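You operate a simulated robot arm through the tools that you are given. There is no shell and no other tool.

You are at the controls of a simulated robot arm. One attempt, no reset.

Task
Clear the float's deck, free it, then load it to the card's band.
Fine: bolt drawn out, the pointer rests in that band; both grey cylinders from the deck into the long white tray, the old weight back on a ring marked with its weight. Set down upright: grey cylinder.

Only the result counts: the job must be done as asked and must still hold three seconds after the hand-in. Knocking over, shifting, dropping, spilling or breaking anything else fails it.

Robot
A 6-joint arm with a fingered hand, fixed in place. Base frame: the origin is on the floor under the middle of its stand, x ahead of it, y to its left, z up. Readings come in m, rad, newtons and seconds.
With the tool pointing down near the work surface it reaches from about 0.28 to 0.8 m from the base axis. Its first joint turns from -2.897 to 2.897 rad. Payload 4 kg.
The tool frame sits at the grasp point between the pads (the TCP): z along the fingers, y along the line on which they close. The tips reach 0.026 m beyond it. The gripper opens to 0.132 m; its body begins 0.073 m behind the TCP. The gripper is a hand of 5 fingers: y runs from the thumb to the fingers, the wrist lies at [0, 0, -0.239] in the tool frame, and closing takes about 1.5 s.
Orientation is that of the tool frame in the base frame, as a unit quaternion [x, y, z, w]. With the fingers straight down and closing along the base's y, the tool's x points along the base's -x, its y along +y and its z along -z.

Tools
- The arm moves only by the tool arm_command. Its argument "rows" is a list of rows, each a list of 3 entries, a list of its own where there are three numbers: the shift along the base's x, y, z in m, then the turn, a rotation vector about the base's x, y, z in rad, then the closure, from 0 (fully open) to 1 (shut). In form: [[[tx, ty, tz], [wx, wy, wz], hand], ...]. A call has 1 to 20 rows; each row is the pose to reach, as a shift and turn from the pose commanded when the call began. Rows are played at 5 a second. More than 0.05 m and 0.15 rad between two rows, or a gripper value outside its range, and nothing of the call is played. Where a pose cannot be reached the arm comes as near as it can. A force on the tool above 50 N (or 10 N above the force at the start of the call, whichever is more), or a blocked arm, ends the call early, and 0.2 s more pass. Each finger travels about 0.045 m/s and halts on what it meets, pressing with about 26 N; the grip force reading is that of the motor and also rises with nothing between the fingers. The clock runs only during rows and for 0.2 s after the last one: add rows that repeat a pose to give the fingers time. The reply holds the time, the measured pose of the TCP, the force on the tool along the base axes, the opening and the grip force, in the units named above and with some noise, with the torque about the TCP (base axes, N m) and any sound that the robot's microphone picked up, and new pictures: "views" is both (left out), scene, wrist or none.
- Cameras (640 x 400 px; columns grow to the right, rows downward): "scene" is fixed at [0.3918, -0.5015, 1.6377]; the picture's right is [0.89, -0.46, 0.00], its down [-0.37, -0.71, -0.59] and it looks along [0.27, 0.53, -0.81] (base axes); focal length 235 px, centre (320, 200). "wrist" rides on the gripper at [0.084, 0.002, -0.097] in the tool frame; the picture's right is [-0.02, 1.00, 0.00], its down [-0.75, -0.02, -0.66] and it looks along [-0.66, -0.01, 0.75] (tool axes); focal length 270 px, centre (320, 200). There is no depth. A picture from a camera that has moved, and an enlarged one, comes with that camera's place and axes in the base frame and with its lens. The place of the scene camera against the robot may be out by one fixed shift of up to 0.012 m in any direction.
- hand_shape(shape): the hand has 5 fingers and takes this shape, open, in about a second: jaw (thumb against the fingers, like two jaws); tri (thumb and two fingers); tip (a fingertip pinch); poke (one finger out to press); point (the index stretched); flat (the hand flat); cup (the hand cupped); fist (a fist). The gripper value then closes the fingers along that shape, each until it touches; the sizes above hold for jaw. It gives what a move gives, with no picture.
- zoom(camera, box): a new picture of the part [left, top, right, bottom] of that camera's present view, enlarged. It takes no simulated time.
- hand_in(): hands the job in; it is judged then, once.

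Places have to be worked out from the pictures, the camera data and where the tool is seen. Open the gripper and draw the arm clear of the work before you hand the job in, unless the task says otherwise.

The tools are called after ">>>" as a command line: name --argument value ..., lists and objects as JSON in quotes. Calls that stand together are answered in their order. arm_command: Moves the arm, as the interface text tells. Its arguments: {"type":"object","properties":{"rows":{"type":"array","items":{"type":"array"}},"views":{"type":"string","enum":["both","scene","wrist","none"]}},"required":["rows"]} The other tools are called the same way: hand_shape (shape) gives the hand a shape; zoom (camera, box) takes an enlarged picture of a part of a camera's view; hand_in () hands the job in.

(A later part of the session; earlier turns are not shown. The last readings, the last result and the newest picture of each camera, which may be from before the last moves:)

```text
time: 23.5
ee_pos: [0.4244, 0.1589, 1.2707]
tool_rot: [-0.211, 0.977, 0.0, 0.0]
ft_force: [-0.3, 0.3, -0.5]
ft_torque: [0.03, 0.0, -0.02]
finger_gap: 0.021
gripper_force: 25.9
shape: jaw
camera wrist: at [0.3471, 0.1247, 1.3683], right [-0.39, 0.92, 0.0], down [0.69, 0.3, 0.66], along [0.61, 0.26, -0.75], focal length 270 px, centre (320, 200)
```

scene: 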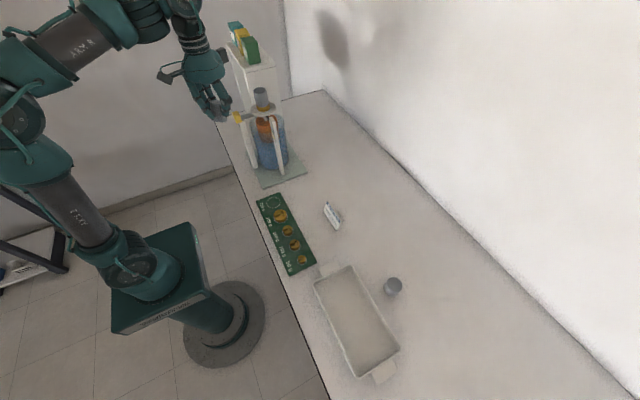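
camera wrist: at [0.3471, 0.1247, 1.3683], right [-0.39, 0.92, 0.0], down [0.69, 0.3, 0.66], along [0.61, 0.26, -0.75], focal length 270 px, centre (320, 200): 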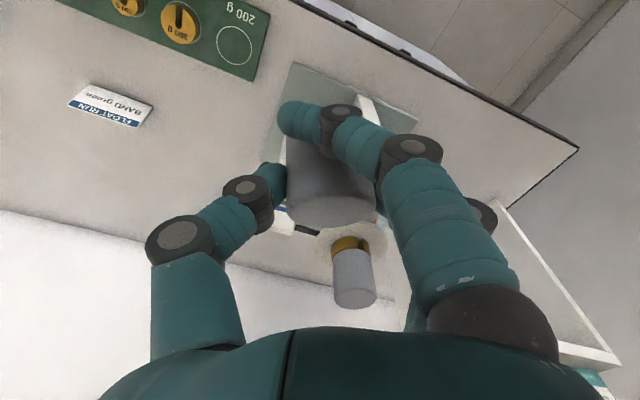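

Held well with the tool vertical. I swing over to above the far part of the tray, target TCP ≈ (0.53, −0.475, 1.12), turning the closing axis to the base y.

>>> arm_command --rows '[[[0.0066, -0.0396, 0.0], [0, 0, -0.0265], 1], [[0.0132, -0.0793, 0.0], [0, 0, -0.053], 1], [[0.0198, -0.1189, 0.0], [0, 0, -0.0795], 1], [[0.0264, -0.1585, 0.0], [0, 0, -0.106], 1], [[0.033, -0.1981, -0.01], [0, 0, -0.1325], 1], [[0.0396, -0.2378, -0.02], [0, 0, -0.159], 1], [[0.0462, -0.2774, -0.03], [0, 0, -0.1855], 1], [[0.0528, -0.317, -0.04], [0, 0, -0.212], 1], [[0.0594, -0.3566, -0.05], [0, 0, -0.2385], 1], [[0.066, -0.3963, -0.065], [0, 0, -0.265], 1], [[0.0726, -0.4359, -0.08], [0, 0, -0.2915], 1], [[0.0792, -0.4755, -0.095], [0, 0, -0.318], 1], [[0.0858, -0.5151, -0.11], [0, 0, -0.3445], 1], [[0.0924, -0.5548, -0.125], [0, 0, -0.371], 1], [[0.099, -0.5944, -0.14], [0, 0, -0.3975], 1], [[0.1056, -0.634, -0.15], [0, 0, -0.426], 1], [[0.1056, -0.634, -0.15], [0, 0, -0.426], 1]]' --views "both"

>>> zoom --camera "scene" --box '[270, 200, 470, 400]'

>>> zoom --camera "wrist" --box '[160, 0, 480, 260]'

```text
time: 27.1
ee_pos: [0.53, -0.4717, 1.1203]
tool_rot: [0.001, 1.0, -0.001, 0.0]
ft_force: [-0.2, -0.7, -0.4]
ft_torque: [0.0, 0.01, -0.02]
finger_gap: 0.0213
gripper_force: 26.1
shape: jaw
camera wrist: at [0.446, -0.47, 1.2182], right [0.02, 1.0, 0.0], down [0.75, -0.01, 0.66], along [0.66, -0.02, -0.75], focal length 270 px, centre (320, 200)
```

scene: 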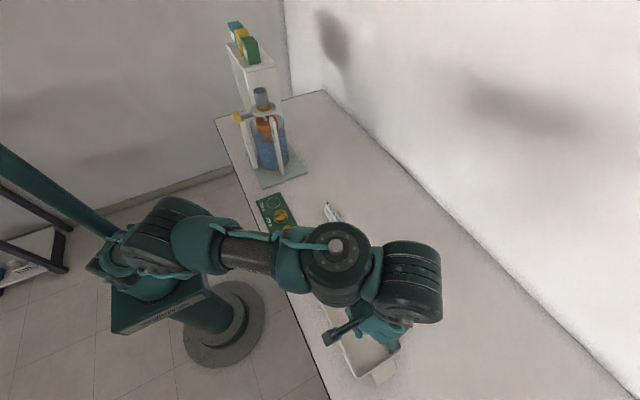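
wrist: 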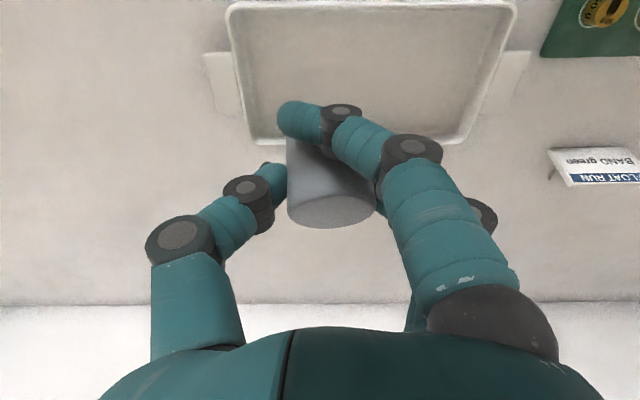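

```text
2.00 times, centred on (370, 300) of scene
camera zoom: at [0.3918, -0.5015, 1.6377], right [0.89, -0.46, 0.0], down [-0.37, -0.71, -0.59], along [0.27, 0.53, -0.81], focal length 469 px, centre (220, 0)
```

zoom: 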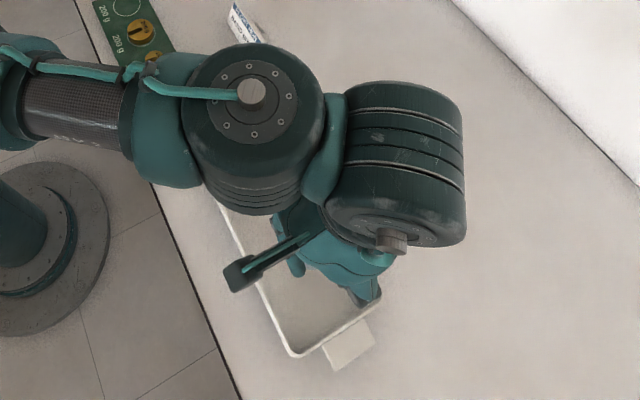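

```text
1.54 times, centred on (320, 130) of wrist
camera zoom: at [0.446, -0.47, 1.2182], right [0.02, 1.0, 0.0], down [0.75, -0.01, 0.66], along [0.66, -0.02, -0.75], focal length 416 px, centre (320, 308)
```

zoom: 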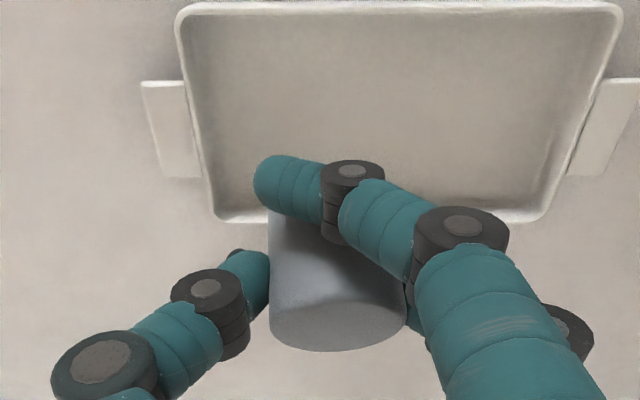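

The tray rim now measures x≈0.472–0.608, y≈−0.553…−0.305 (centre x≈0.54). I zoom to judge how upright the cylinder is in the hand.

>>> zoom --camera "wrist" --box '[260, 90, 400, 240]'

>>> zoom --camera "scene" --box '[330, 290, 430, 390]'

```text
2.67 times, centred on (330, 165) of wrist
camera zoom: at [0.446, -0.47, 1.2182], right [0.02, 1.0, 0.0], down [0.75, -0.01, 0.66], along [0.66, -0.02, -0.75], focal length 721 px, centre (293, 293)
```

zoom: 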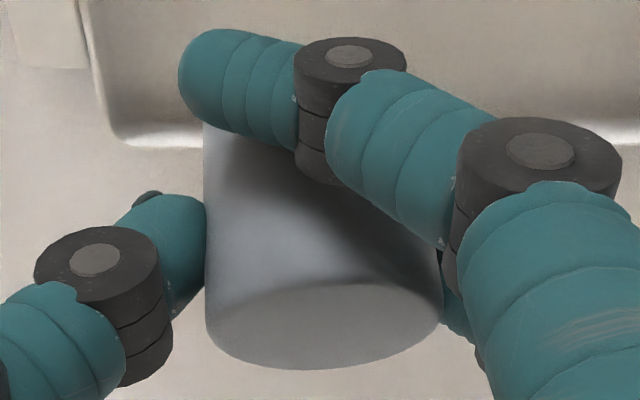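

```text
4.00 times, centred on (380, 340) of scene
camera zoom: at [0.3918, -0.5015, 1.6377], right [0.89, -0.46, 0.0], down [-0.37, -0.71, -0.59], along [0.27, 0.53, -0.81], focal length 939 px, centre (80, -360)
```

zoom: 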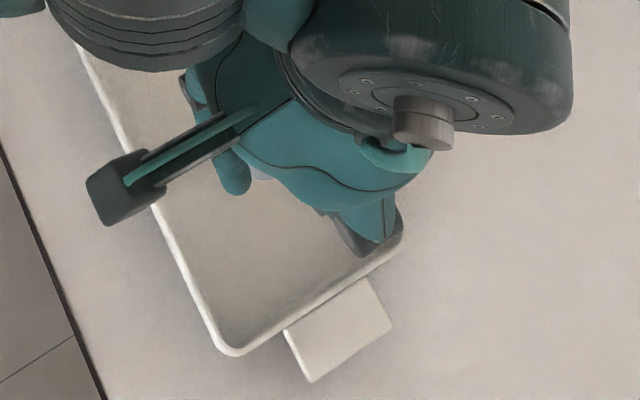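

The top face looks flattened: the cylinder stayed world-upright while the tool was tilted 25°, so now with a vertical tool it leans outward ~24°. I restore the 25° outward tilt (fingers toward +x) here above the tray and check again.

>>> arm_command --rows '[[[0.0, 0, 0], [0, -0.11, 0], 1], [[0.0, 0, 0], [0, -0.22, 0], 1], [[0.0, 0, 0], [0, -0.33, 0], 1], [[0.0, 0, 0], [0, -0.43, 0], 1], [[0.0, 0, 0], [0, -0.43, 0], 1]]' --views "both"

>>> zoom --camera "wrist" --box '[240, 70, 420, 250]'

>>> zoom --camera "scene" --box '[310, 270, 430, 390]'

```text
time: 28.3
ee_pos: [0.5661, -0.5034, 1.1488]
tool_rot: [0.002, 0.988, 0.0, 0.155]
ft_force: [-0.1, 0.2, -1.4]
ft_torque: [-0.03, -0.01, 0.0]
finger_gap: 0.0213
gripper_force: 26.0
shape: jaw
out of reach, approached as far as the arm can: row 1, 2, 3, 4, 5
camera wrist: at [0.4565, -0.5026, 1.2164], right [0.02, 1.0, 0.01], down [0.51, -0.02, 0.86], along [0.86, -0.01, -0.51], focal length 270 px, centre (320, 200)
```

scene: 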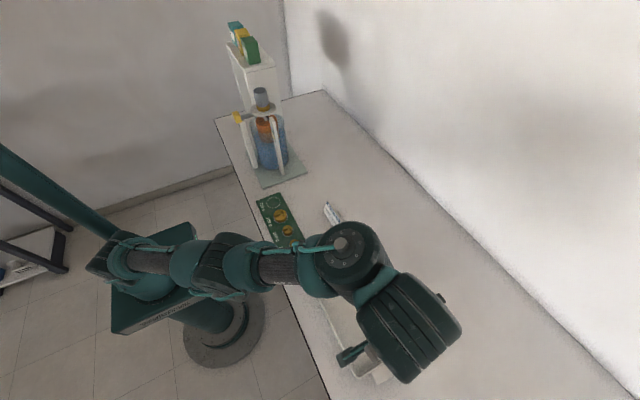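
wrist: 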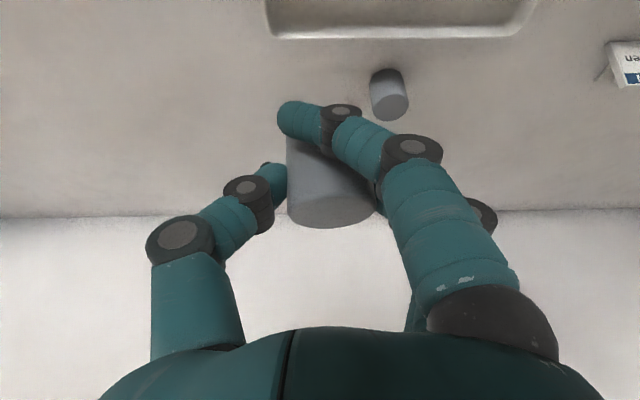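

```text
2.22 times, centred on (330, 160) of wrist
camera zoom: at [0.4565, -0.5026, 1.2164], right [0.02, 1.0, 0.01], down [0.51, -0.02, 0.86], along [0.86, -0.01, -0.51], focal length 601 px, centre (298, 289)
```

zoom: 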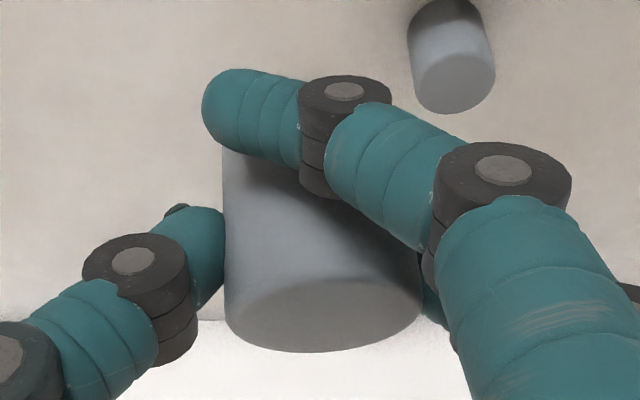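

```text
3.33 times, centred on (370, 330) of scene
camera zoom: at [0.3918, -0.5015, 1.6377], right [0.89, -0.46, 0.0], down [-0.37, -0.71, -0.59], along [0.27, 0.53, -0.81], focal length 782 px, centre (153, -233)
```

zoom: 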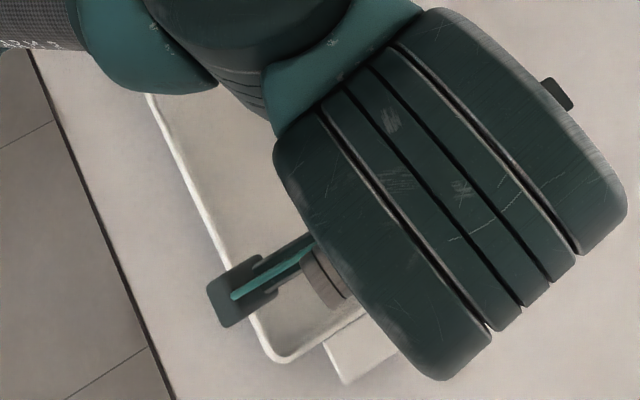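

The tilt toward +x is limited here; tilting along the arm's own radial direction should work as at the stack. I go back to vertical near (0.52, −0.42, 1.14) first.

>>> arm_command --rows '[[[-0.015, 0.028, -0.003], [0, 0.1, 0], 1], [[-0.03, 0.055, -0.006], [0, 0.2, 0], 1], [[-0.046, 0.083, -0.009], [0, 0.311, 0], 1], [[-0.046, 0.083, -0.009], [0, 0.311, 0], 1]]' --views "none"

```text
time: 29.3
ee_pos: [0.5258, -0.4202, 1.1407]
tool_rot: [0.001, 1.0, 0.0, 0.002]
ft_force: [-0.2, 0.4, -0.9]
ft_torque: [-0.03, -0.01, 0.0]
finger_gap: 0.0207
gripper_force: 25.7
shape: jaw
out of reach, approached as far as the arm can: row 1, 3
```

Vertical again. Now I yaw to the local radial direction (φ≈−41°), coming down a little to z≈1.08.

>>> arm_command --rows '[[[0.0, -0.005, -0.015], [0, 0, -0.13], 1], [[0.0, -0.01, -0.03], [0, 0, -0.26], 1], [[0.0, -0.015, -0.045], [0, 0, -0.39], 1], [[0.0, -0.02, -0.06], [0, 0, -0.52], 1], [[0.0, -0.025, -0.06], [0, 0, -0.65], 1], [[0.0, -0.03, -0.06], [0, 0, -0.721], 1], [[0.0, -0.03, -0.06], [0, 0, -0.721], 1]]' --views "none"

>>> arm_command --rows '[[[0.0, 0, 0], [-0.066, -0.0751, 0], 1], [[0.0, 0, 0], [-0.132, -0.15, 0], 1], [[0.0, 0, 0], [-0.198, -0.225, 0], 1], [[0.0, 0, 0], [-0.264, -0.3, 0], 1], [[0.0, 0, 0], [-0.2838, -0.323, 0], 1], [[0.0, 0, 0], [-0.2838, -0.323, 0], 1]]' --views "both"

>>> zoom --camera "wrist" --box '[240, 70, 420, 250]'

>>> zoom --camera "scene" --box '[310, 270, 430, 390]'

```text
time: 30.9
ee_pos: [0.5257, -0.4534, 1.0817]
tool_rot: [0.354, 0.935, 0.0, 0.001]
ft_force: [0.1, 0.1, -1.1]
ft_torque: [-0.01, -0.06, 0.02]
finger_gap: 0.0211
gripper_force: 26.2
shape: jaw
```

```text
time: 32.3
ee_pos: [0.5248, -0.4518, 1.0798]
tool_rot: [0.345, 0.914, -0.075, 0.2]
ft_force: [0.3, -0.3, -1.6]
ft_torque: [-0.03, 0.01, 0.01]
finger_gap: 0.0209
gripper_force: 25.6
shape: jaw
camera wrist: at [0.4378, -0.3728, 1.1328], right [0.67, 0.74, 0.01], down [0.3, -0.28, 0.91], along [0.68, -0.61, -0.41], focal length 270 px, centre (320, 200)
```

scene: 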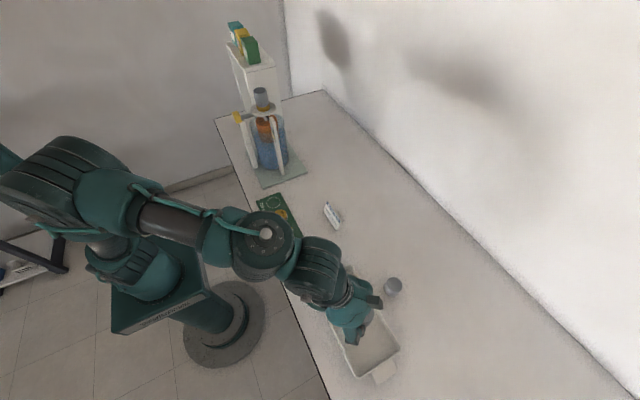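
wrist: 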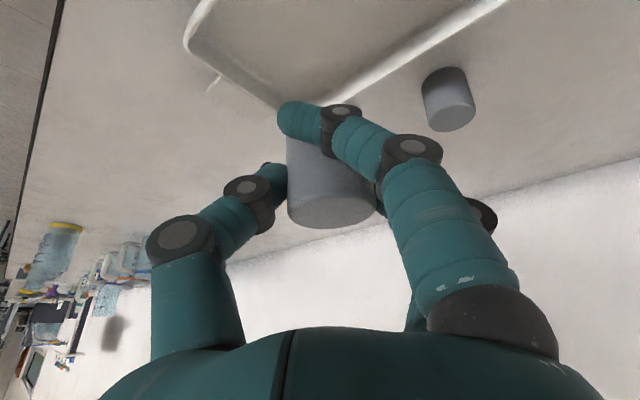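

```text
2.22 times, centred on (330, 160) of wrist
camera zoom: at [0.4378, -0.3728, 1.1328], right [0.67, 0.74, 0.01], down [0.3, -0.28, 0.91], along [0.68, -0.61, -0.41], focal length 601 px, centre (298, 289)
```

zoom: 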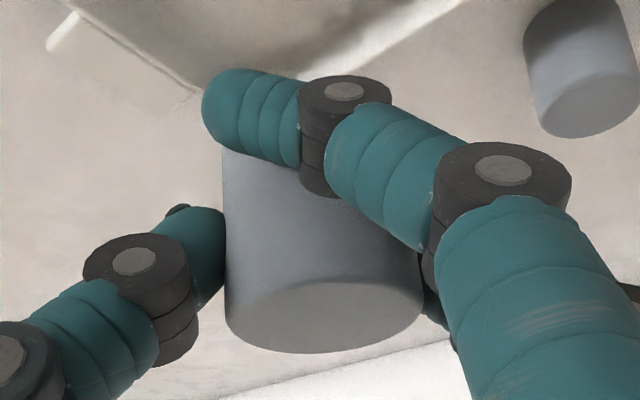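

```text
3.33 times, centred on (370, 330) of scene
camera zoom: at [0.3918, -0.5015, 1.6377], right [0.89, -0.46, 0.0], down [-0.37, -0.71, -0.59], along [0.27, 0.53, -0.81], focal length 782 px, centre (153, -233)
```

zoom: 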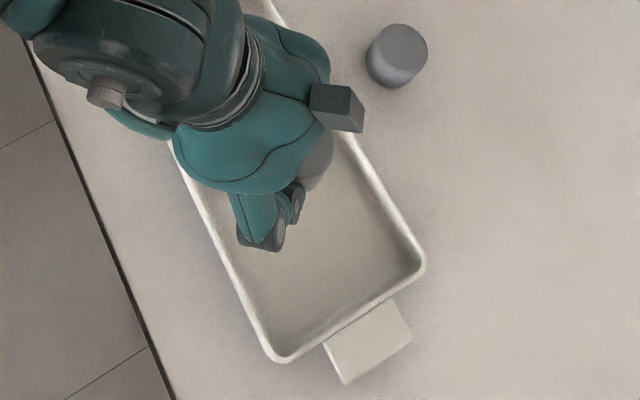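

Now the cylinder is upright radially, with ~4° lateral lean left. I correct that lean by a small roll about the radial axis, shift so the cylinder will land near (0.54, −0.475), and come down to TCP z≈0.985.

>>> arm_command --rows '[[[0.006, -0.015, -0.02], [0.026, -0.023, 0], 1], [[0.012, -0.029, -0.04], [0.0526, -0.0462, 0], 1], [[0.012, -0.029, -0.06], [0.0526, -0.0462, 0], 1], [[0.012, -0.029, -0.08], [0.0526, -0.0462, 0], 1], [[0.012, -0.029, -0.095], [0.0526, -0.0462, 0], 1], [[0.012, -0.029, -0.095], [0.0526, -0.0462, 0], 1]]' --views "both"

>>> zoom --camera "wrist" --box '[220, 50, 420, 250]'

>>> zoom --camera "scene" --box '[310, 270, 430, 390]'

```text
time: 33.7
ee_pos: [0.5363, -0.481, 0.9842]
tool_rot: [0.353, 0.91, -0.043, 0.213]
ft_force: [-0.6, 0.1, -1.6]
ft_torque: [-0.04, 0.03, 0.02]
finger_gap: 0.0207
gripper_force: 26.2
shape: jaw
camera wrist: at [0.4473, -0.4054, 1.0378], right [0.67, 0.74, 0.08], down [0.25, -0.33, 0.91], along [0.7, -0.59, -0.41], focal length 270 px, centre (320, 200)
```

scene: 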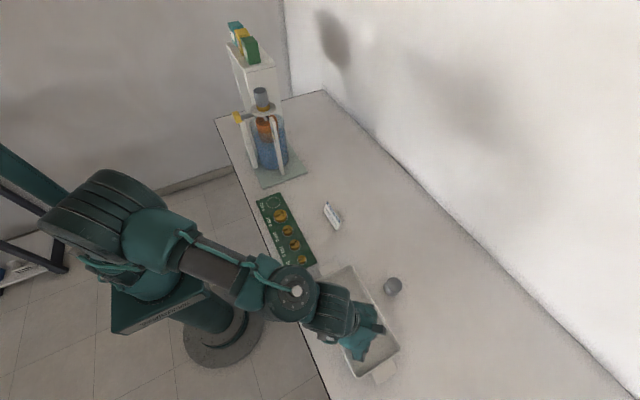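
wrist: 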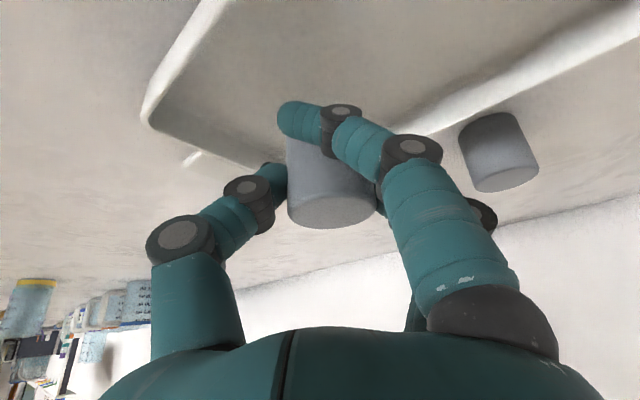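

```text
2.00 times, centred on (320, 150) of wrist
camera zoom: at [0.4473, -0.4054, 1.0378], right [0.67, 0.74, 0.08], down [0.25, -0.33, 0.91], along [0.7, -0.59, -0.41], focal length 541 px, centre (320, 300)
```

zoom: 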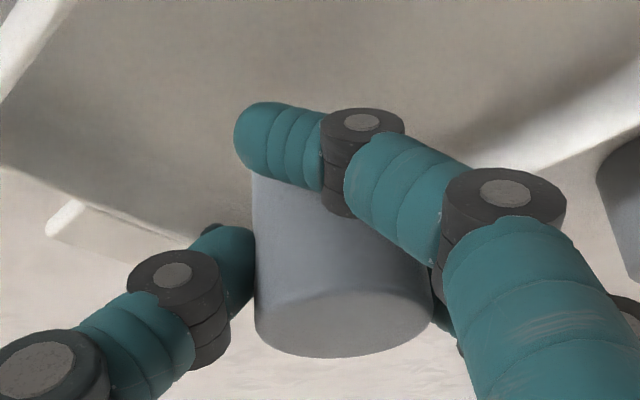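

```text
3.33 times, centred on (370, 330) of scene
camera zoom: at [0.3918, -0.5015, 1.6377], right [0.89, -0.46, 0.0], down [-0.37, -0.71, -0.59], along [0.27, 0.53, -0.81], focal length 782 px, centre (153, -233)
```

zoom: 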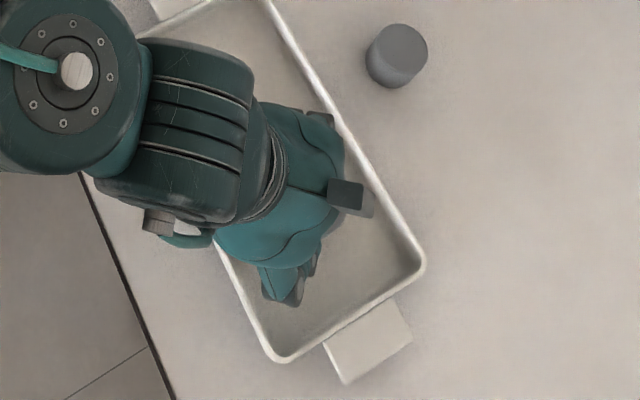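

Everything lines up over the tray interior. I lower toward the tray floor in small steps, watching the force.

>>> arm_command --rows '[[[0, 0, -0.01], [0, 0, 0], 1], [[0, 0, -0.018], [0, 0, 0], 1], [[0, 0, -0.022], [0, 0, 0], 1], [[0, 0, -0.022], [0, 0, 0], 1]]' --views "wrist"

>>> arm_command --rows '[[[0, 0, -0.003], [0, 0, 0], 1], [[0, 0, -0.006], [0, 0, 0], 1], [[0, 0, -0.006], [0, 0, 0], 1]]' --views "none"

```text
time: 34.7
ee_pos: [0.5347, -0.4799, 0.9611]
tool_rot: [0.351, 0.911, -0.043, 0.212]
ft_force: [0.1, 0.4, -1.9]
ft_torque: [0.0, 0.01, -0.02]
finger_gap: 0.021
gripper_force: 26.4
shape: jaw
camera wrist: at [0.4464, -0.4045, 1.0148], right [0.67, 0.74, 0.08], down [0.25, -0.33, 0.91], along [0.7, -0.59, -0.41], focal length 270 px, centre (320, 200)
```

wrist: 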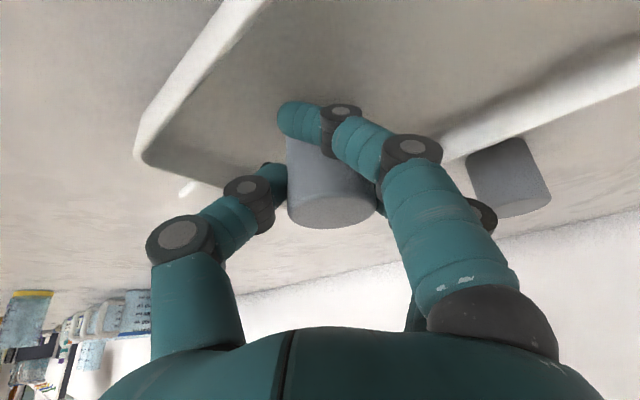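

```text
time: 35.5
ee_pos: [0.5362, -0.4788, 0.9555]
tool_rot: [0.352, 0.911, -0.043, 0.211]
ft_force: [-0.3, -0.1, -1.3]
ft_torque: [-0.03, 0.01, -0.02]
finger_gap: 0.0209
gripper_force: 26.2
shape: jaw
```

No contact yet at z≈0.9555 (force unchanged). I continue down in small steps.

>>> arm_command --rows '[[[0, 0, -0.002], [0, 0, 0], 1], [[0, 0, -0.004], [0, 0, 0], 1], [[0, 0, -0.004], [0, 0, 0], 1]]' --views "none"

>>> arm_command --rows '[[[0, 0, -0.002], [0, 0, 0], 1], [[0, 0, -0.004], [0, 0, 0], 1], [[0, 0, -0.004], [0, 0, 0], 1]]' --views "wrist"

```text
time: 36.3
ee_pos: [0.5364, -0.4791, 0.9506]
tool_rot: [0.352, 0.911, -0.043, 0.212]
ft_force: [0.4, 0.0, -1.3]
ft_torque: [0.0, 0.0, -0.03]
finger_gap: 0.0209
gripper_force: 26.0
shape: jaw
```

```text
time: 37.1
ee_pos: [0.5355, -0.4812, 0.9481]
tool_rot: [0.353, 0.91, -0.044, 0.212]
ft_force: [1.3, -1.7, 5.0]
ft_torque: [-0.04, 0.02, -0.01]
finger_gap: 0.0214
gripper_force: 25.9
shape: jaw
camera wrist: at [0.4473, -0.4054, 1.002], right [0.67, 0.74, 0.08], down [0.25, -0.33, 0.91], along [0.7, -0.59, -0.41], focal length 270 px, centre (320, 200)
```

wrist: 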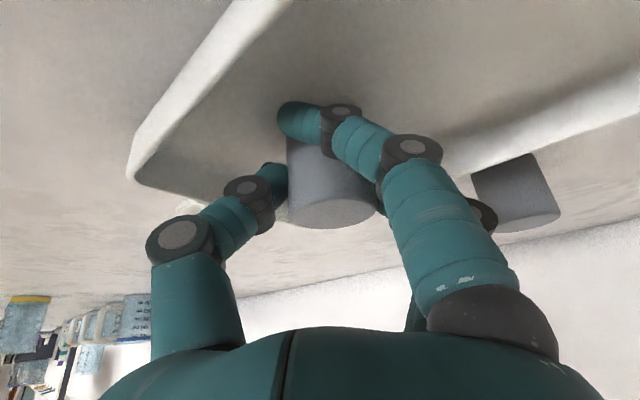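

Contact felt (5 N) at TCP z≈0.948. I open the fingers gently to release the cylinder on the tray floor.

>>> arm_command --rows '[[[0, 0, 0], [0, 0, 0], 0.8], [[0, 0, 0], [0, 0, 0], 0.7], [[0, 0, 0], [0, 0, 0], 0.6], [[0, 0, 0], [0, 0, 0], 0.5], [[0, 0, 0], [0, 0, 0], 0.4], [[0, 0, 0], [0, 0, 0], 0.4], [[0, 0, 0], [0, 0, 0], 0.4]]' --views "both"

>>> zoom --camera "wrist" --box '[200, 50, 440, 250]'

```text
time: 38.7
ee_pos: [0.5375, -0.4804, 0.9472]
tool_rot: [0.352, 0.91, -0.043, 0.212]
ft_force: [0.7, 0.3, -0.7]
ft_torque: [-0.02, -0.02, -0.01]
finger_gap: 0.0786
gripper_force: 0.1
shape: jaw
camera wrist: at [0.4472, -0.4053, 1.0016], right [0.67, 0.74, 0.08], down [0.25, -0.33, 0.91], along [0.7, -0.59, -0.41], focal length 270 px, centre (320, 200)
```

scene: 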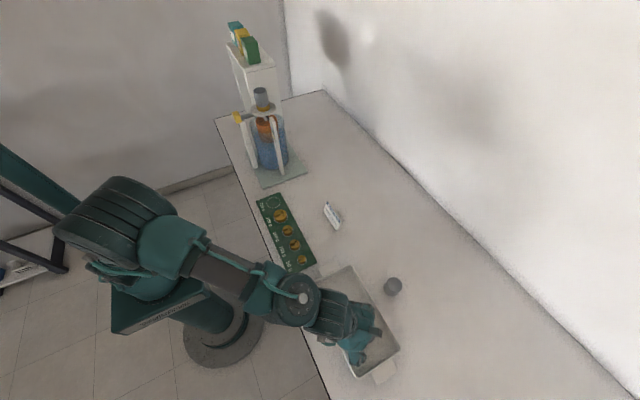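
wrist: 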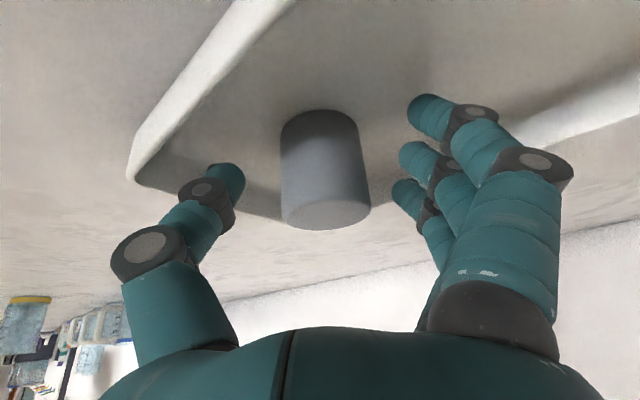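

```text
2.00 times, centred on (320, 150) of wrist
camera zoom: at [0.4472, -0.4053, 1.0016], right [0.67, 0.74, 0.08], down [0.25, -0.33, 0.91], along [0.7, -0.59, -0.41], focal length 541 px, centre (320, 300)
```

zoom: 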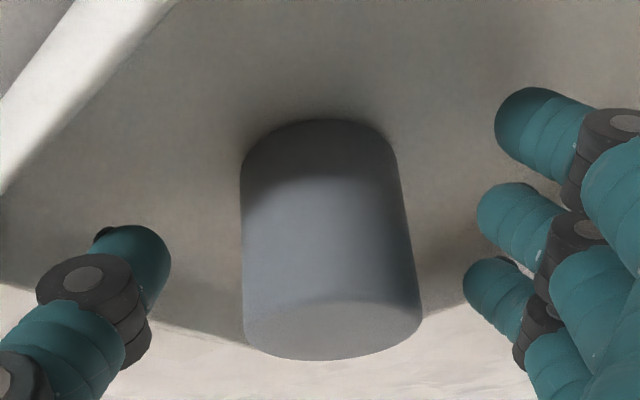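

The first cylinder stands upright in the tray. I raise straight up off it, then level the tool.

>>> arm_command --rows '[[[0, 0, 0.02], [0, 0, 0], 0.4], [[0, 0, 0.05], [0, 0, 0], 0.35], [[0, 0, 0.09], [0, 0, 0], 0.3], [[-0.01, 0.02, 0.12], [0.0783, 0.1223, 0], 0.2], [[-0.025, 0.04, 0.14], [0.1567, 0.2447, 0], 0.2], [[-0.037, 0.06, 0.153], [0.235, 0.367, 0], 0.2], [[-0.037, 0.06, 0.153], [0.235, 0.367, 0], 0.2]]' --views "both"

>>> zoom --camera "scene" --box '[300, 260, 440, 400]'

```text
time: 40.3
ee_pos: [0.5004, -0.4209, 1.0995]
tool_rot: [0.36, 0.933, 0.0, 0.0]
ft_force: [0.6, 0.1, -0.8]
ft_torque: [0.02, -0.01, -0.01]
finger_gap: 0.1054
gripper_force: 0.1
shape: jaw
camera wrist: at [0.4385, -0.3639, 1.1978], right [0.69, 0.73, 0.0], down [0.55, -0.52, 0.66], along [0.48, -0.45, -0.75], focal length 270 px, centre (320, 200)
```

scene: 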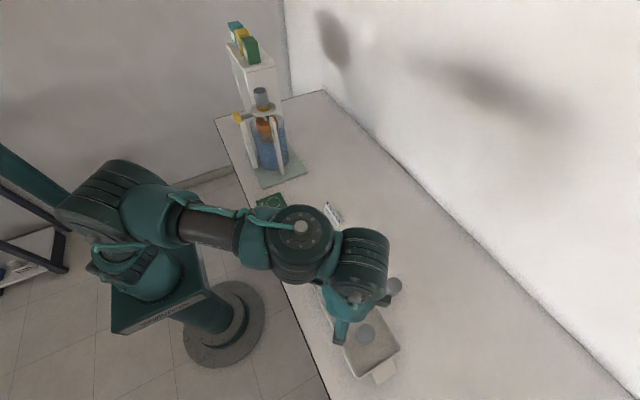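
wrist: 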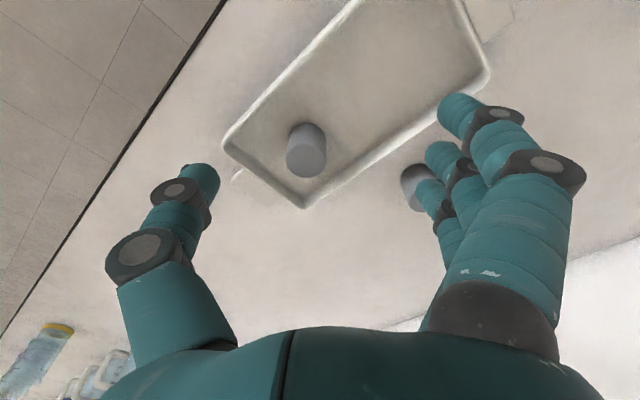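

```text
2.86 times, centred on (370, 330) of scene
camera zoom: at [0.3918, -0.5015, 1.6377], right [0.89, -0.46, 0.0], down [-0.37, -0.71, -0.59], along [0.27, 0.53, -0.81], focal length 670 px, centre (177, -171)
```

zoom: 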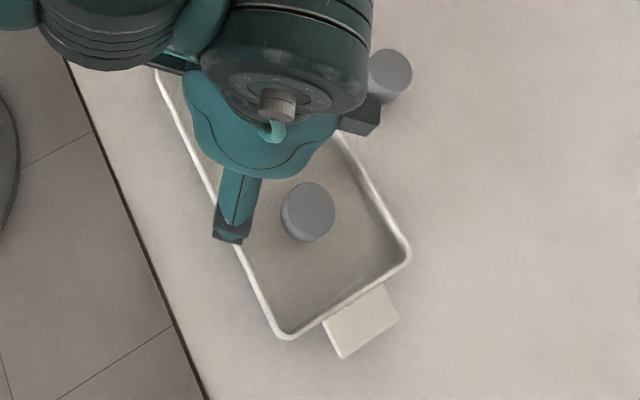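

Cylinder one stands well in the tray and the tool is vertical. I swing back to in front of the float (TCP ≈ (0.42, 0.16, 1.27)), yawing to 24.6°.

>>> arm_command --rows '[[[-0.006, 0.03, 0.012], [0, 0, 0.083], 0.2], [[-0.011, 0.07, 0.024], [0, 0, 0.167], 0.2], [[-0.017, 0.11, 0.036], [0, 0, 0.25], 0.2], [[-0.023, 0.15, 0.05], [0, 0, 0.334], 0.2], [[-0.029, 0.19, 0.06], [0, 0, 0.417], 0.2], [[-0.034, 0.235, 0.073], [0, 0, 0.5], 0.2], [[-0.04, 0.28, 0.085], [0, 0, 0.584], 0.2], [[-0.046, 0.325, 0.1], [0, 0, 0.667], 0.2], [[-0.051, 0.37, 0.11], [0, 0, 0.751], 0.2], [[-0.057, 0.415, 0.12], [0, 0, 0.834], 0.2], [[-0.063, 0.46, 0.135], [0, 0, 0.917], 0.2], [[-0.069, 0.5, 0.145], [0, 0, 1.0], 0.2], [[-0.075, 0.54, 0.16], [0, 0, 1.084], 0.2], [[-0.08, 0.58, 0.17], [0, 0, 1.168], 0.2], [[-0.08, 0.58, 0.17], [0, 0, 1.168], 0.2]]' --views "both"

>>> zoom --camera "scene" --box '[200, 40, 320, 200]'

>>> zoom --camera "wrist" --box '[220, 100, 440, 340]'

```text
time: 43.5
ee_pos: [0.4203, 0.1574, 1.2708]
tool_rot: [-0.214, 0.977, 0.001, 0.001]
ft_force: [0.2, -0.2, -0.4]
ft_torque: [-0.01, 0.0, -0.02]
finger_gap: 0.1054
gripper_force: 0.0
shape: jaw
camera wrist: at [0.3418, 0.1236, 1.3695], right [-0.4, 0.92, 0.0], down [0.69, 0.3, 0.66], along [0.6, 0.26, -0.75], focal length 270 px, centre (320, 200)
```

scene: 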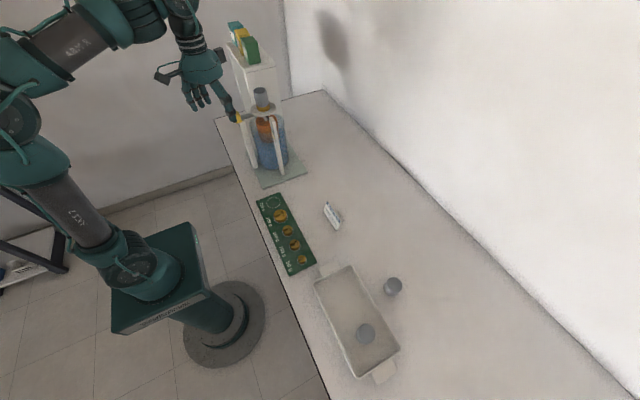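
wrist: 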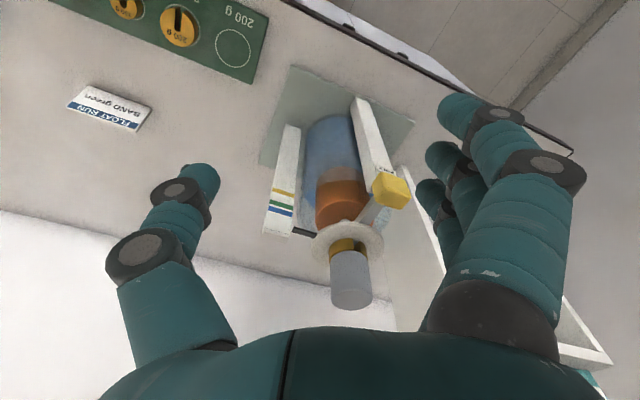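

```text
2.50 times, centred on (260, 120) of scene
camera zoom: at [0.3918, -0.5015, 1.6377], right [0.89, -0.46, 0.0], down [-0.37, -0.71, -0.59], along [0.27, 0.53, -0.81], focal length 587 px, centre (470, 400)
```

zoom: 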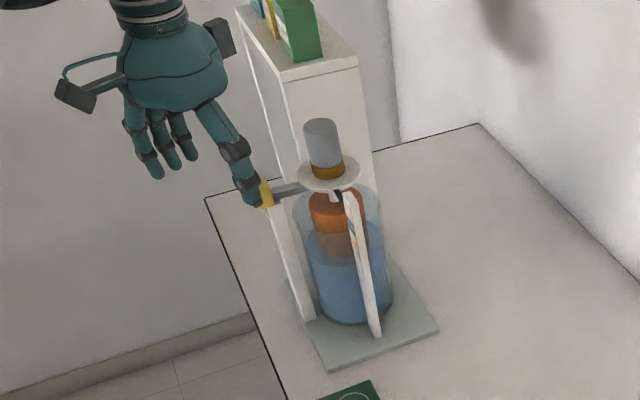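

```text
1.67 times, centred on (330, 220) of wrist
camera zoom: at [0.3418, 0.1236, 1.3695], right [-0.4, 0.92, 0.0], down [0.69, 0.3, 0.66], along [0.6, 0.26, -0.75], focal length 450 px, centre (303, 167)
```

zoom: 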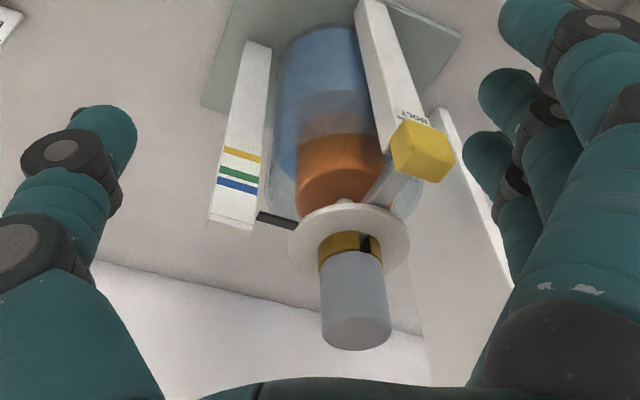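

The lower cylinder stands straight at ≈(0.563, 0.257). I approach to a pre-grasp above it with an 18° outward tilt.

>>> arm_command --rows '[[[0.02, 0.02, 0.02], [0.033, -0.071, 0], 0.2], [[0.05, 0.045, 0.022], [0.066, -0.143, 0], 0.2], [[0.085, 0.068, 0.022], [0.098, -0.214, 0], 0.2], [[0.11, 0.084, 0.02], [0.1313, -0.2854, 0], 0.2], [[0.1244, 0.0916, 0.02], [0.1313, -0.2854, 0], 0.2], [[0.1244, 0.0916, 0.02], [0.1313, -0.2854, 0], 0.2]]' --views "both"

>>> zoom --camera "wrist" --box '[220, 0, 440, 220]'

```text
time: 44.9
ee_pos: [0.5442, 0.2512, 1.2932]
tool_rot: [-0.212, 0.964, 0.035, 0.154]
ft_force: [0.3, -0.8, 0.8]
ft_torque: [-0.05, 0.02, 0.0]
finger_gap: 0.1052
gripper_force: 0.0
shape: jaw
camera wrist: at [0.444, 0.2064, 1.3587], right [-0.4, 0.92, 0.01], down [0.47, 0.2, 0.86], along [0.79, 0.35, -0.51], focal length 270 px, centre (320, 200)
```

scene: 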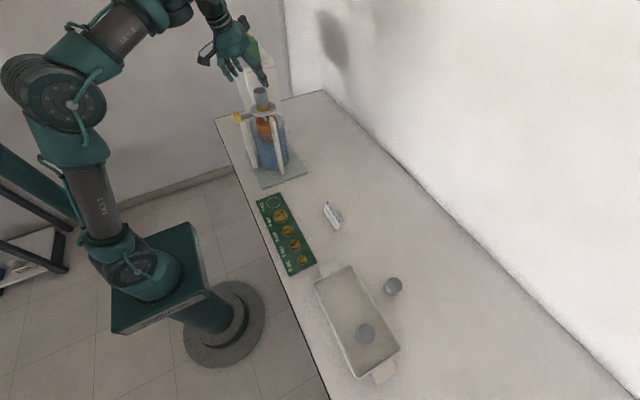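
wrist: 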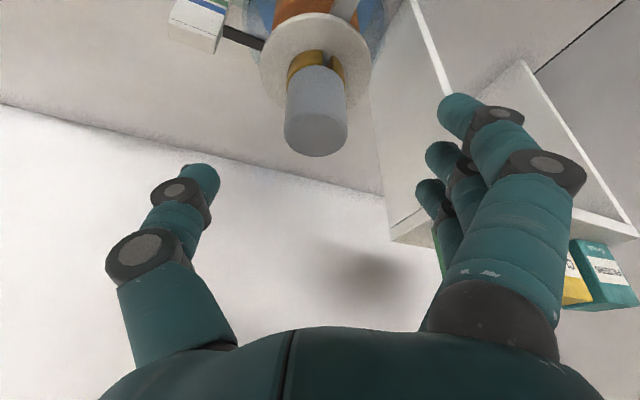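

```text
1.82 times, centred on (330, 110) of wrist
camera zoom: at [0.444, 0.2064, 1.3587], right [-0.4, 0.92, 0.01], down [0.47, 0.2, 0.86], along [0.79, 0.35, -0.51], focal length 491 px, centre (302, 364)
```

zoom: 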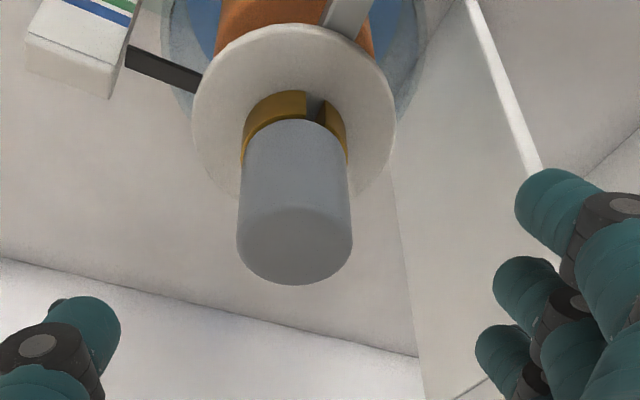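

The cylinder sits about 2.4 mm toward the thumb side; I go down along the finger axis with that correction, to TCP ≈ (0.563, 0.257, 1.226).

>>> arm_command --rows '[[[0.005, 0.001, -0.017], [0, 0, 0], 0.2], [[0.01, 0.003, -0.034], [0, 0, 0], 0.2], [[0.015, 0.005, -0.051], [0, 0, 0], 0.2], [[0.0187, 0.0062, -0.0669], [0, 0, 0], 0.2], [[0.0187, 0.0062, -0.0669], [0, 0, 0], 0.2]]' --views "both"

>>> zoom --camera "wrist" --box '[160, 0, 480, 260]'

>>> zoom --camera "scene" --box '[200, 30, 300, 150]'

```text
time: 46.1
ee_pos: [0.5652, 0.255, 1.2256]
tool_rot: [-0.211, 0.965, 0.034, 0.152]
ft_force: [0.2, 0.2, -0.2]
ft_torque: [0.01, 0.0, -0.04]
finger_gap: 0.1056
gripper_force: 0.1
shape: jaw
camera wrist: at [0.4627, 0.2104, 1.2924], right [-0.4, 0.92, 0.01], down [0.47, 0.2, 0.86], along [0.79, 0.35, -0.51], focal length 270 px, centre (320, 200)
```

scene: 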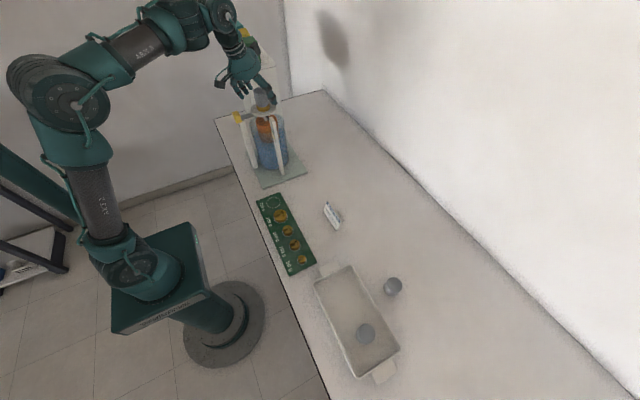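
wrist: 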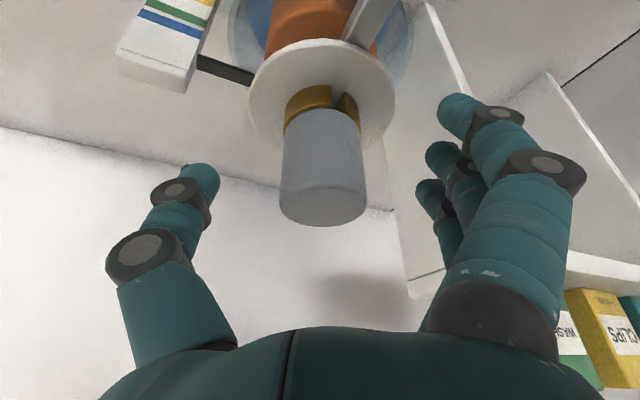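

```text
1.54 times, centred on (320, 130) of wrist
camera zoom: at [0.4627, 0.2104, 1.2924], right [-0.4, 0.92, 0.01], down [0.47, 0.2, 0.86], along [0.79, 0.35, -0.51], focal length 416 px, centre (320, 308)
```

zoom: 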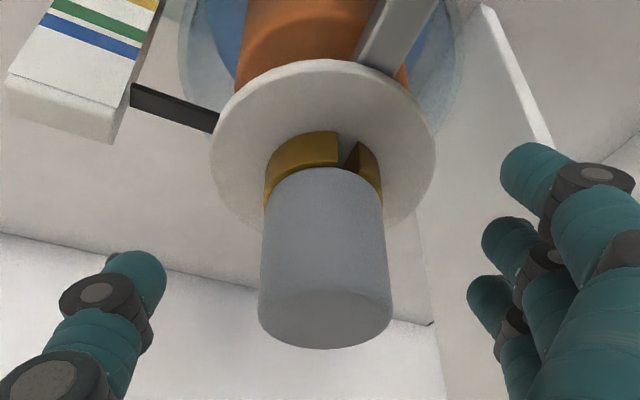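

```text
3.33 times, centred on (250, 90) of scene
camera zoom: at [0.3918, -0.5015, 1.6377], right [0.89, -0.46, 0.0], down [-0.37, -0.71, -0.59], along [0.27, 0.53, -0.81], focal length 782 px, centre (553, 567)
```

zoom: 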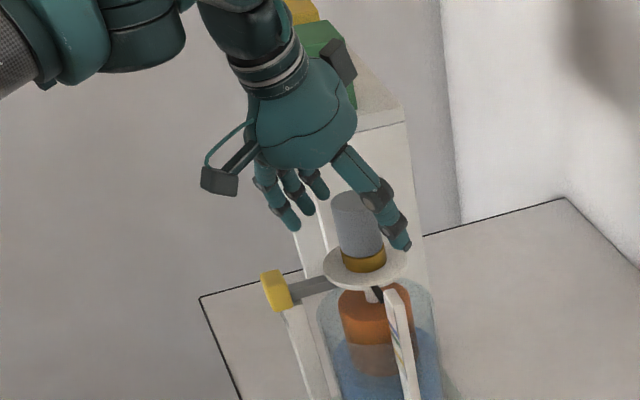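

The cylinder is ~2 mm toward the finger side. I nudge 2 mm and close on it.

>>> arm_command --rows '[[[-0.0008, 0.0018, 0.001], [0, 0, 0], 0.2], [[-0.0008, 0.0018, 0.001], [0, 0, 0], 0.4], [[-0.0008, 0.0018, 0.001], [0, 0, 0], 0.6], [[-0.0008, 0.0018, 0.001], [0, 0, 0], 0.8], [[-0.0008, 0.0018, 0.001], [0, 0, 0], 1], [[-0.0008, 0.0018, 0.001], [0, 0, 0], 1], [[-0.0008, 0.0018, 0.001], [0, 0, 0], 1], [[-0.0008, 0.0018, 0.001], [0, 0, 0], 1], [[-0.0008, 0.0018, 0.001], [0, 0, 0], 1], [[-0.0008, 0.0018, 0.001], [0, 0, 0], 1]]' --views "both"

>>> zoom --camera "wrist" --box '[200, 0, 440, 240]'

>>> zoom --camera "scene" --box '[200, 30, 300, 150]'

```text
time: 48.3
ee_pos: [0.5618, 0.2576, 1.2259]
tool_rot: [-0.21, 0.965, 0.034, 0.153]
ft_force: [0.1, -0.7, 0.9]
ft_torque: [-0.03, 0.08, 0.01]
finger_gap: 0.0221
gripper_force: 25.9
shape: jaw
camera wrist: at [0.4612, 0.2122, 1.2928], right [-0.4, 0.92, 0.01], down [0.47, 0.2, 0.86], along [0.79, 0.35, -0.51], focal length 270 px, centre (320, 200)
```

scene: 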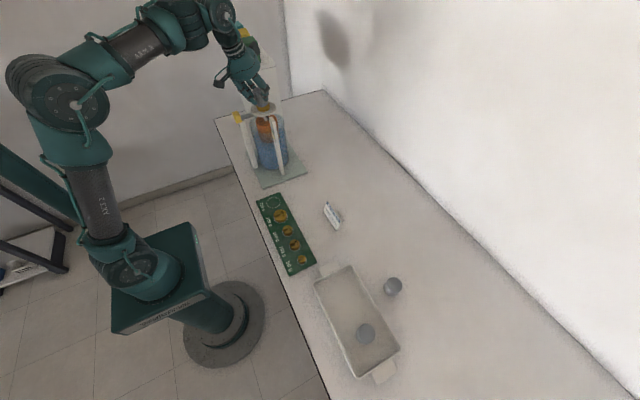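
wrist: 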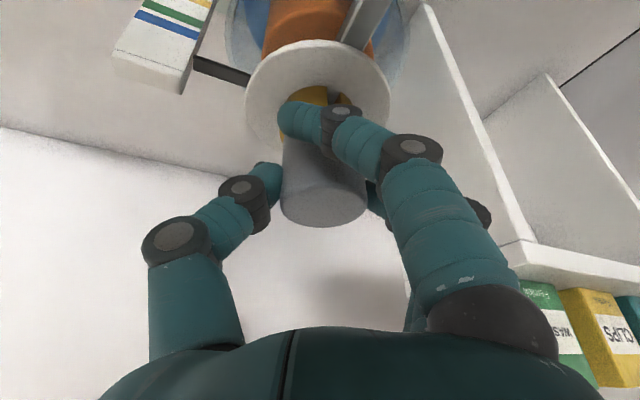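

```text
1.67 times, centred on (320, 120) of wrist
camera zoom: at [0.4612, 0.2122, 1.2928], right [-0.4, 0.92, 0.01], down [0.47, 0.2, 0.86], along [0.79, 0.35, -0.51], focal length 450 px, centre (320, 333)
```

zoom: 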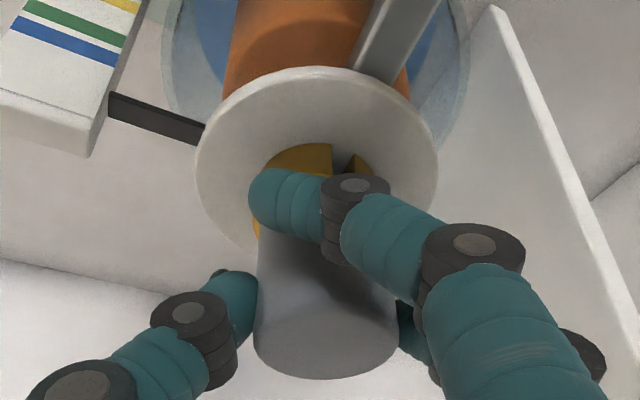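

```text
3.33 times, centred on (250, 90) of scene
camera zoom: at [0.3918, -0.5015, 1.6377], right [0.89, -0.46, 0.0], down [-0.37, -0.71, -0.59], along [0.27, 0.53, -0.81], focal length 782 px, centre (553, 567)
```

zoom: 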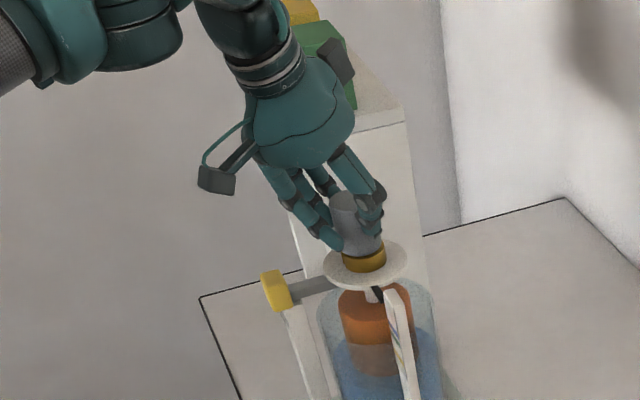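

Firm grip (25.9 N), cylinder still nearly upright. I lift slowly and check that the brass weight stays put.

>>> arm_command --rows '[[[0, 0, 0.004], [0, 0, 0], 1], [[0, 0, 0.01], [0, 0, 0], 1], [[0, 0, 0.02], [0, 0, 0], 1], [[0, 0, 0.03], [0, 0, 0], 1], [[0, 0, 0.03], [0, 0, 0], 1]]' --views "both"

>>> zoom --camera "wrist" --box '[200, 0, 440, 240]'

>>> zoom --camera "scene" --box '[200, 30, 300, 150]'

```text
time: 49.5
ee_pos: [0.5626, 0.2591, 1.2564]
tool_rot: [-0.211, 0.965, 0.034, 0.153]
ft_force: [-0.2, -0.7, -1.5]
ft_torque: [-0.01, 0.02, 0.04]
finger_gap: 0.0215
gripper_force: 25.9
shape: jaw
camera wrist: at [0.4615, 0.2136, 1.3226], right [-0.4, 0.92, 0.01], down [0.47, 0.2, 0.86], along [0.79, 0.35, -0.51], focal length 270 px, centre (320, 200)
```

scene: 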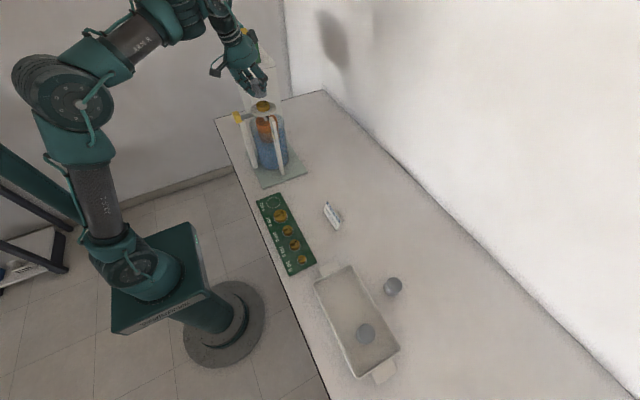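
wrist: 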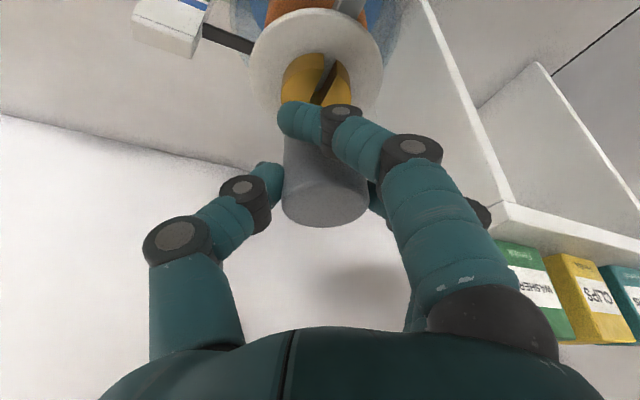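

```text
1.67 times, centred on (320, 120) of wrist
camera zoom: at [0.4615, 0.2136, 1.3226], right [-0.4, 0.92, 0.01], down [0.47, 0.2, 0.86], along [0.79, 0.35, -0.51], focal length 450 px, centre (320, 333)
```

zoom: 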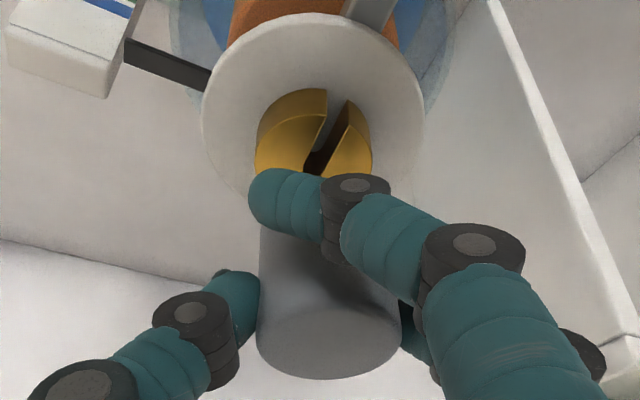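

```text
3.33 times, centred on (250, 90) of scene
camera zoom: at [0.3918, -0.5015, 1.6377], right [0.89, -0.46, 0.0], down [-0.37, -0.71, -0.59], along [0.27, 0.53, -0.81], focal length 782 px, centre (553, 567)
```

zoom: 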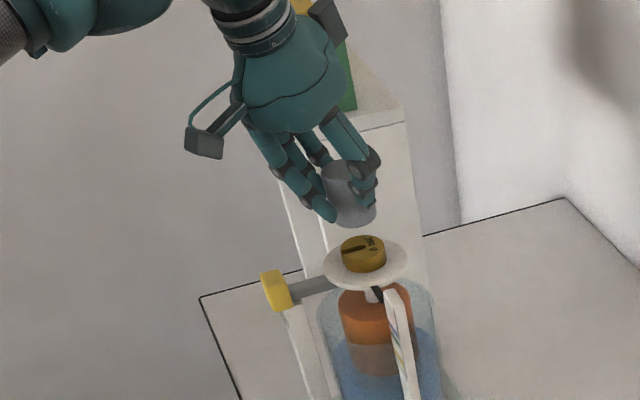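

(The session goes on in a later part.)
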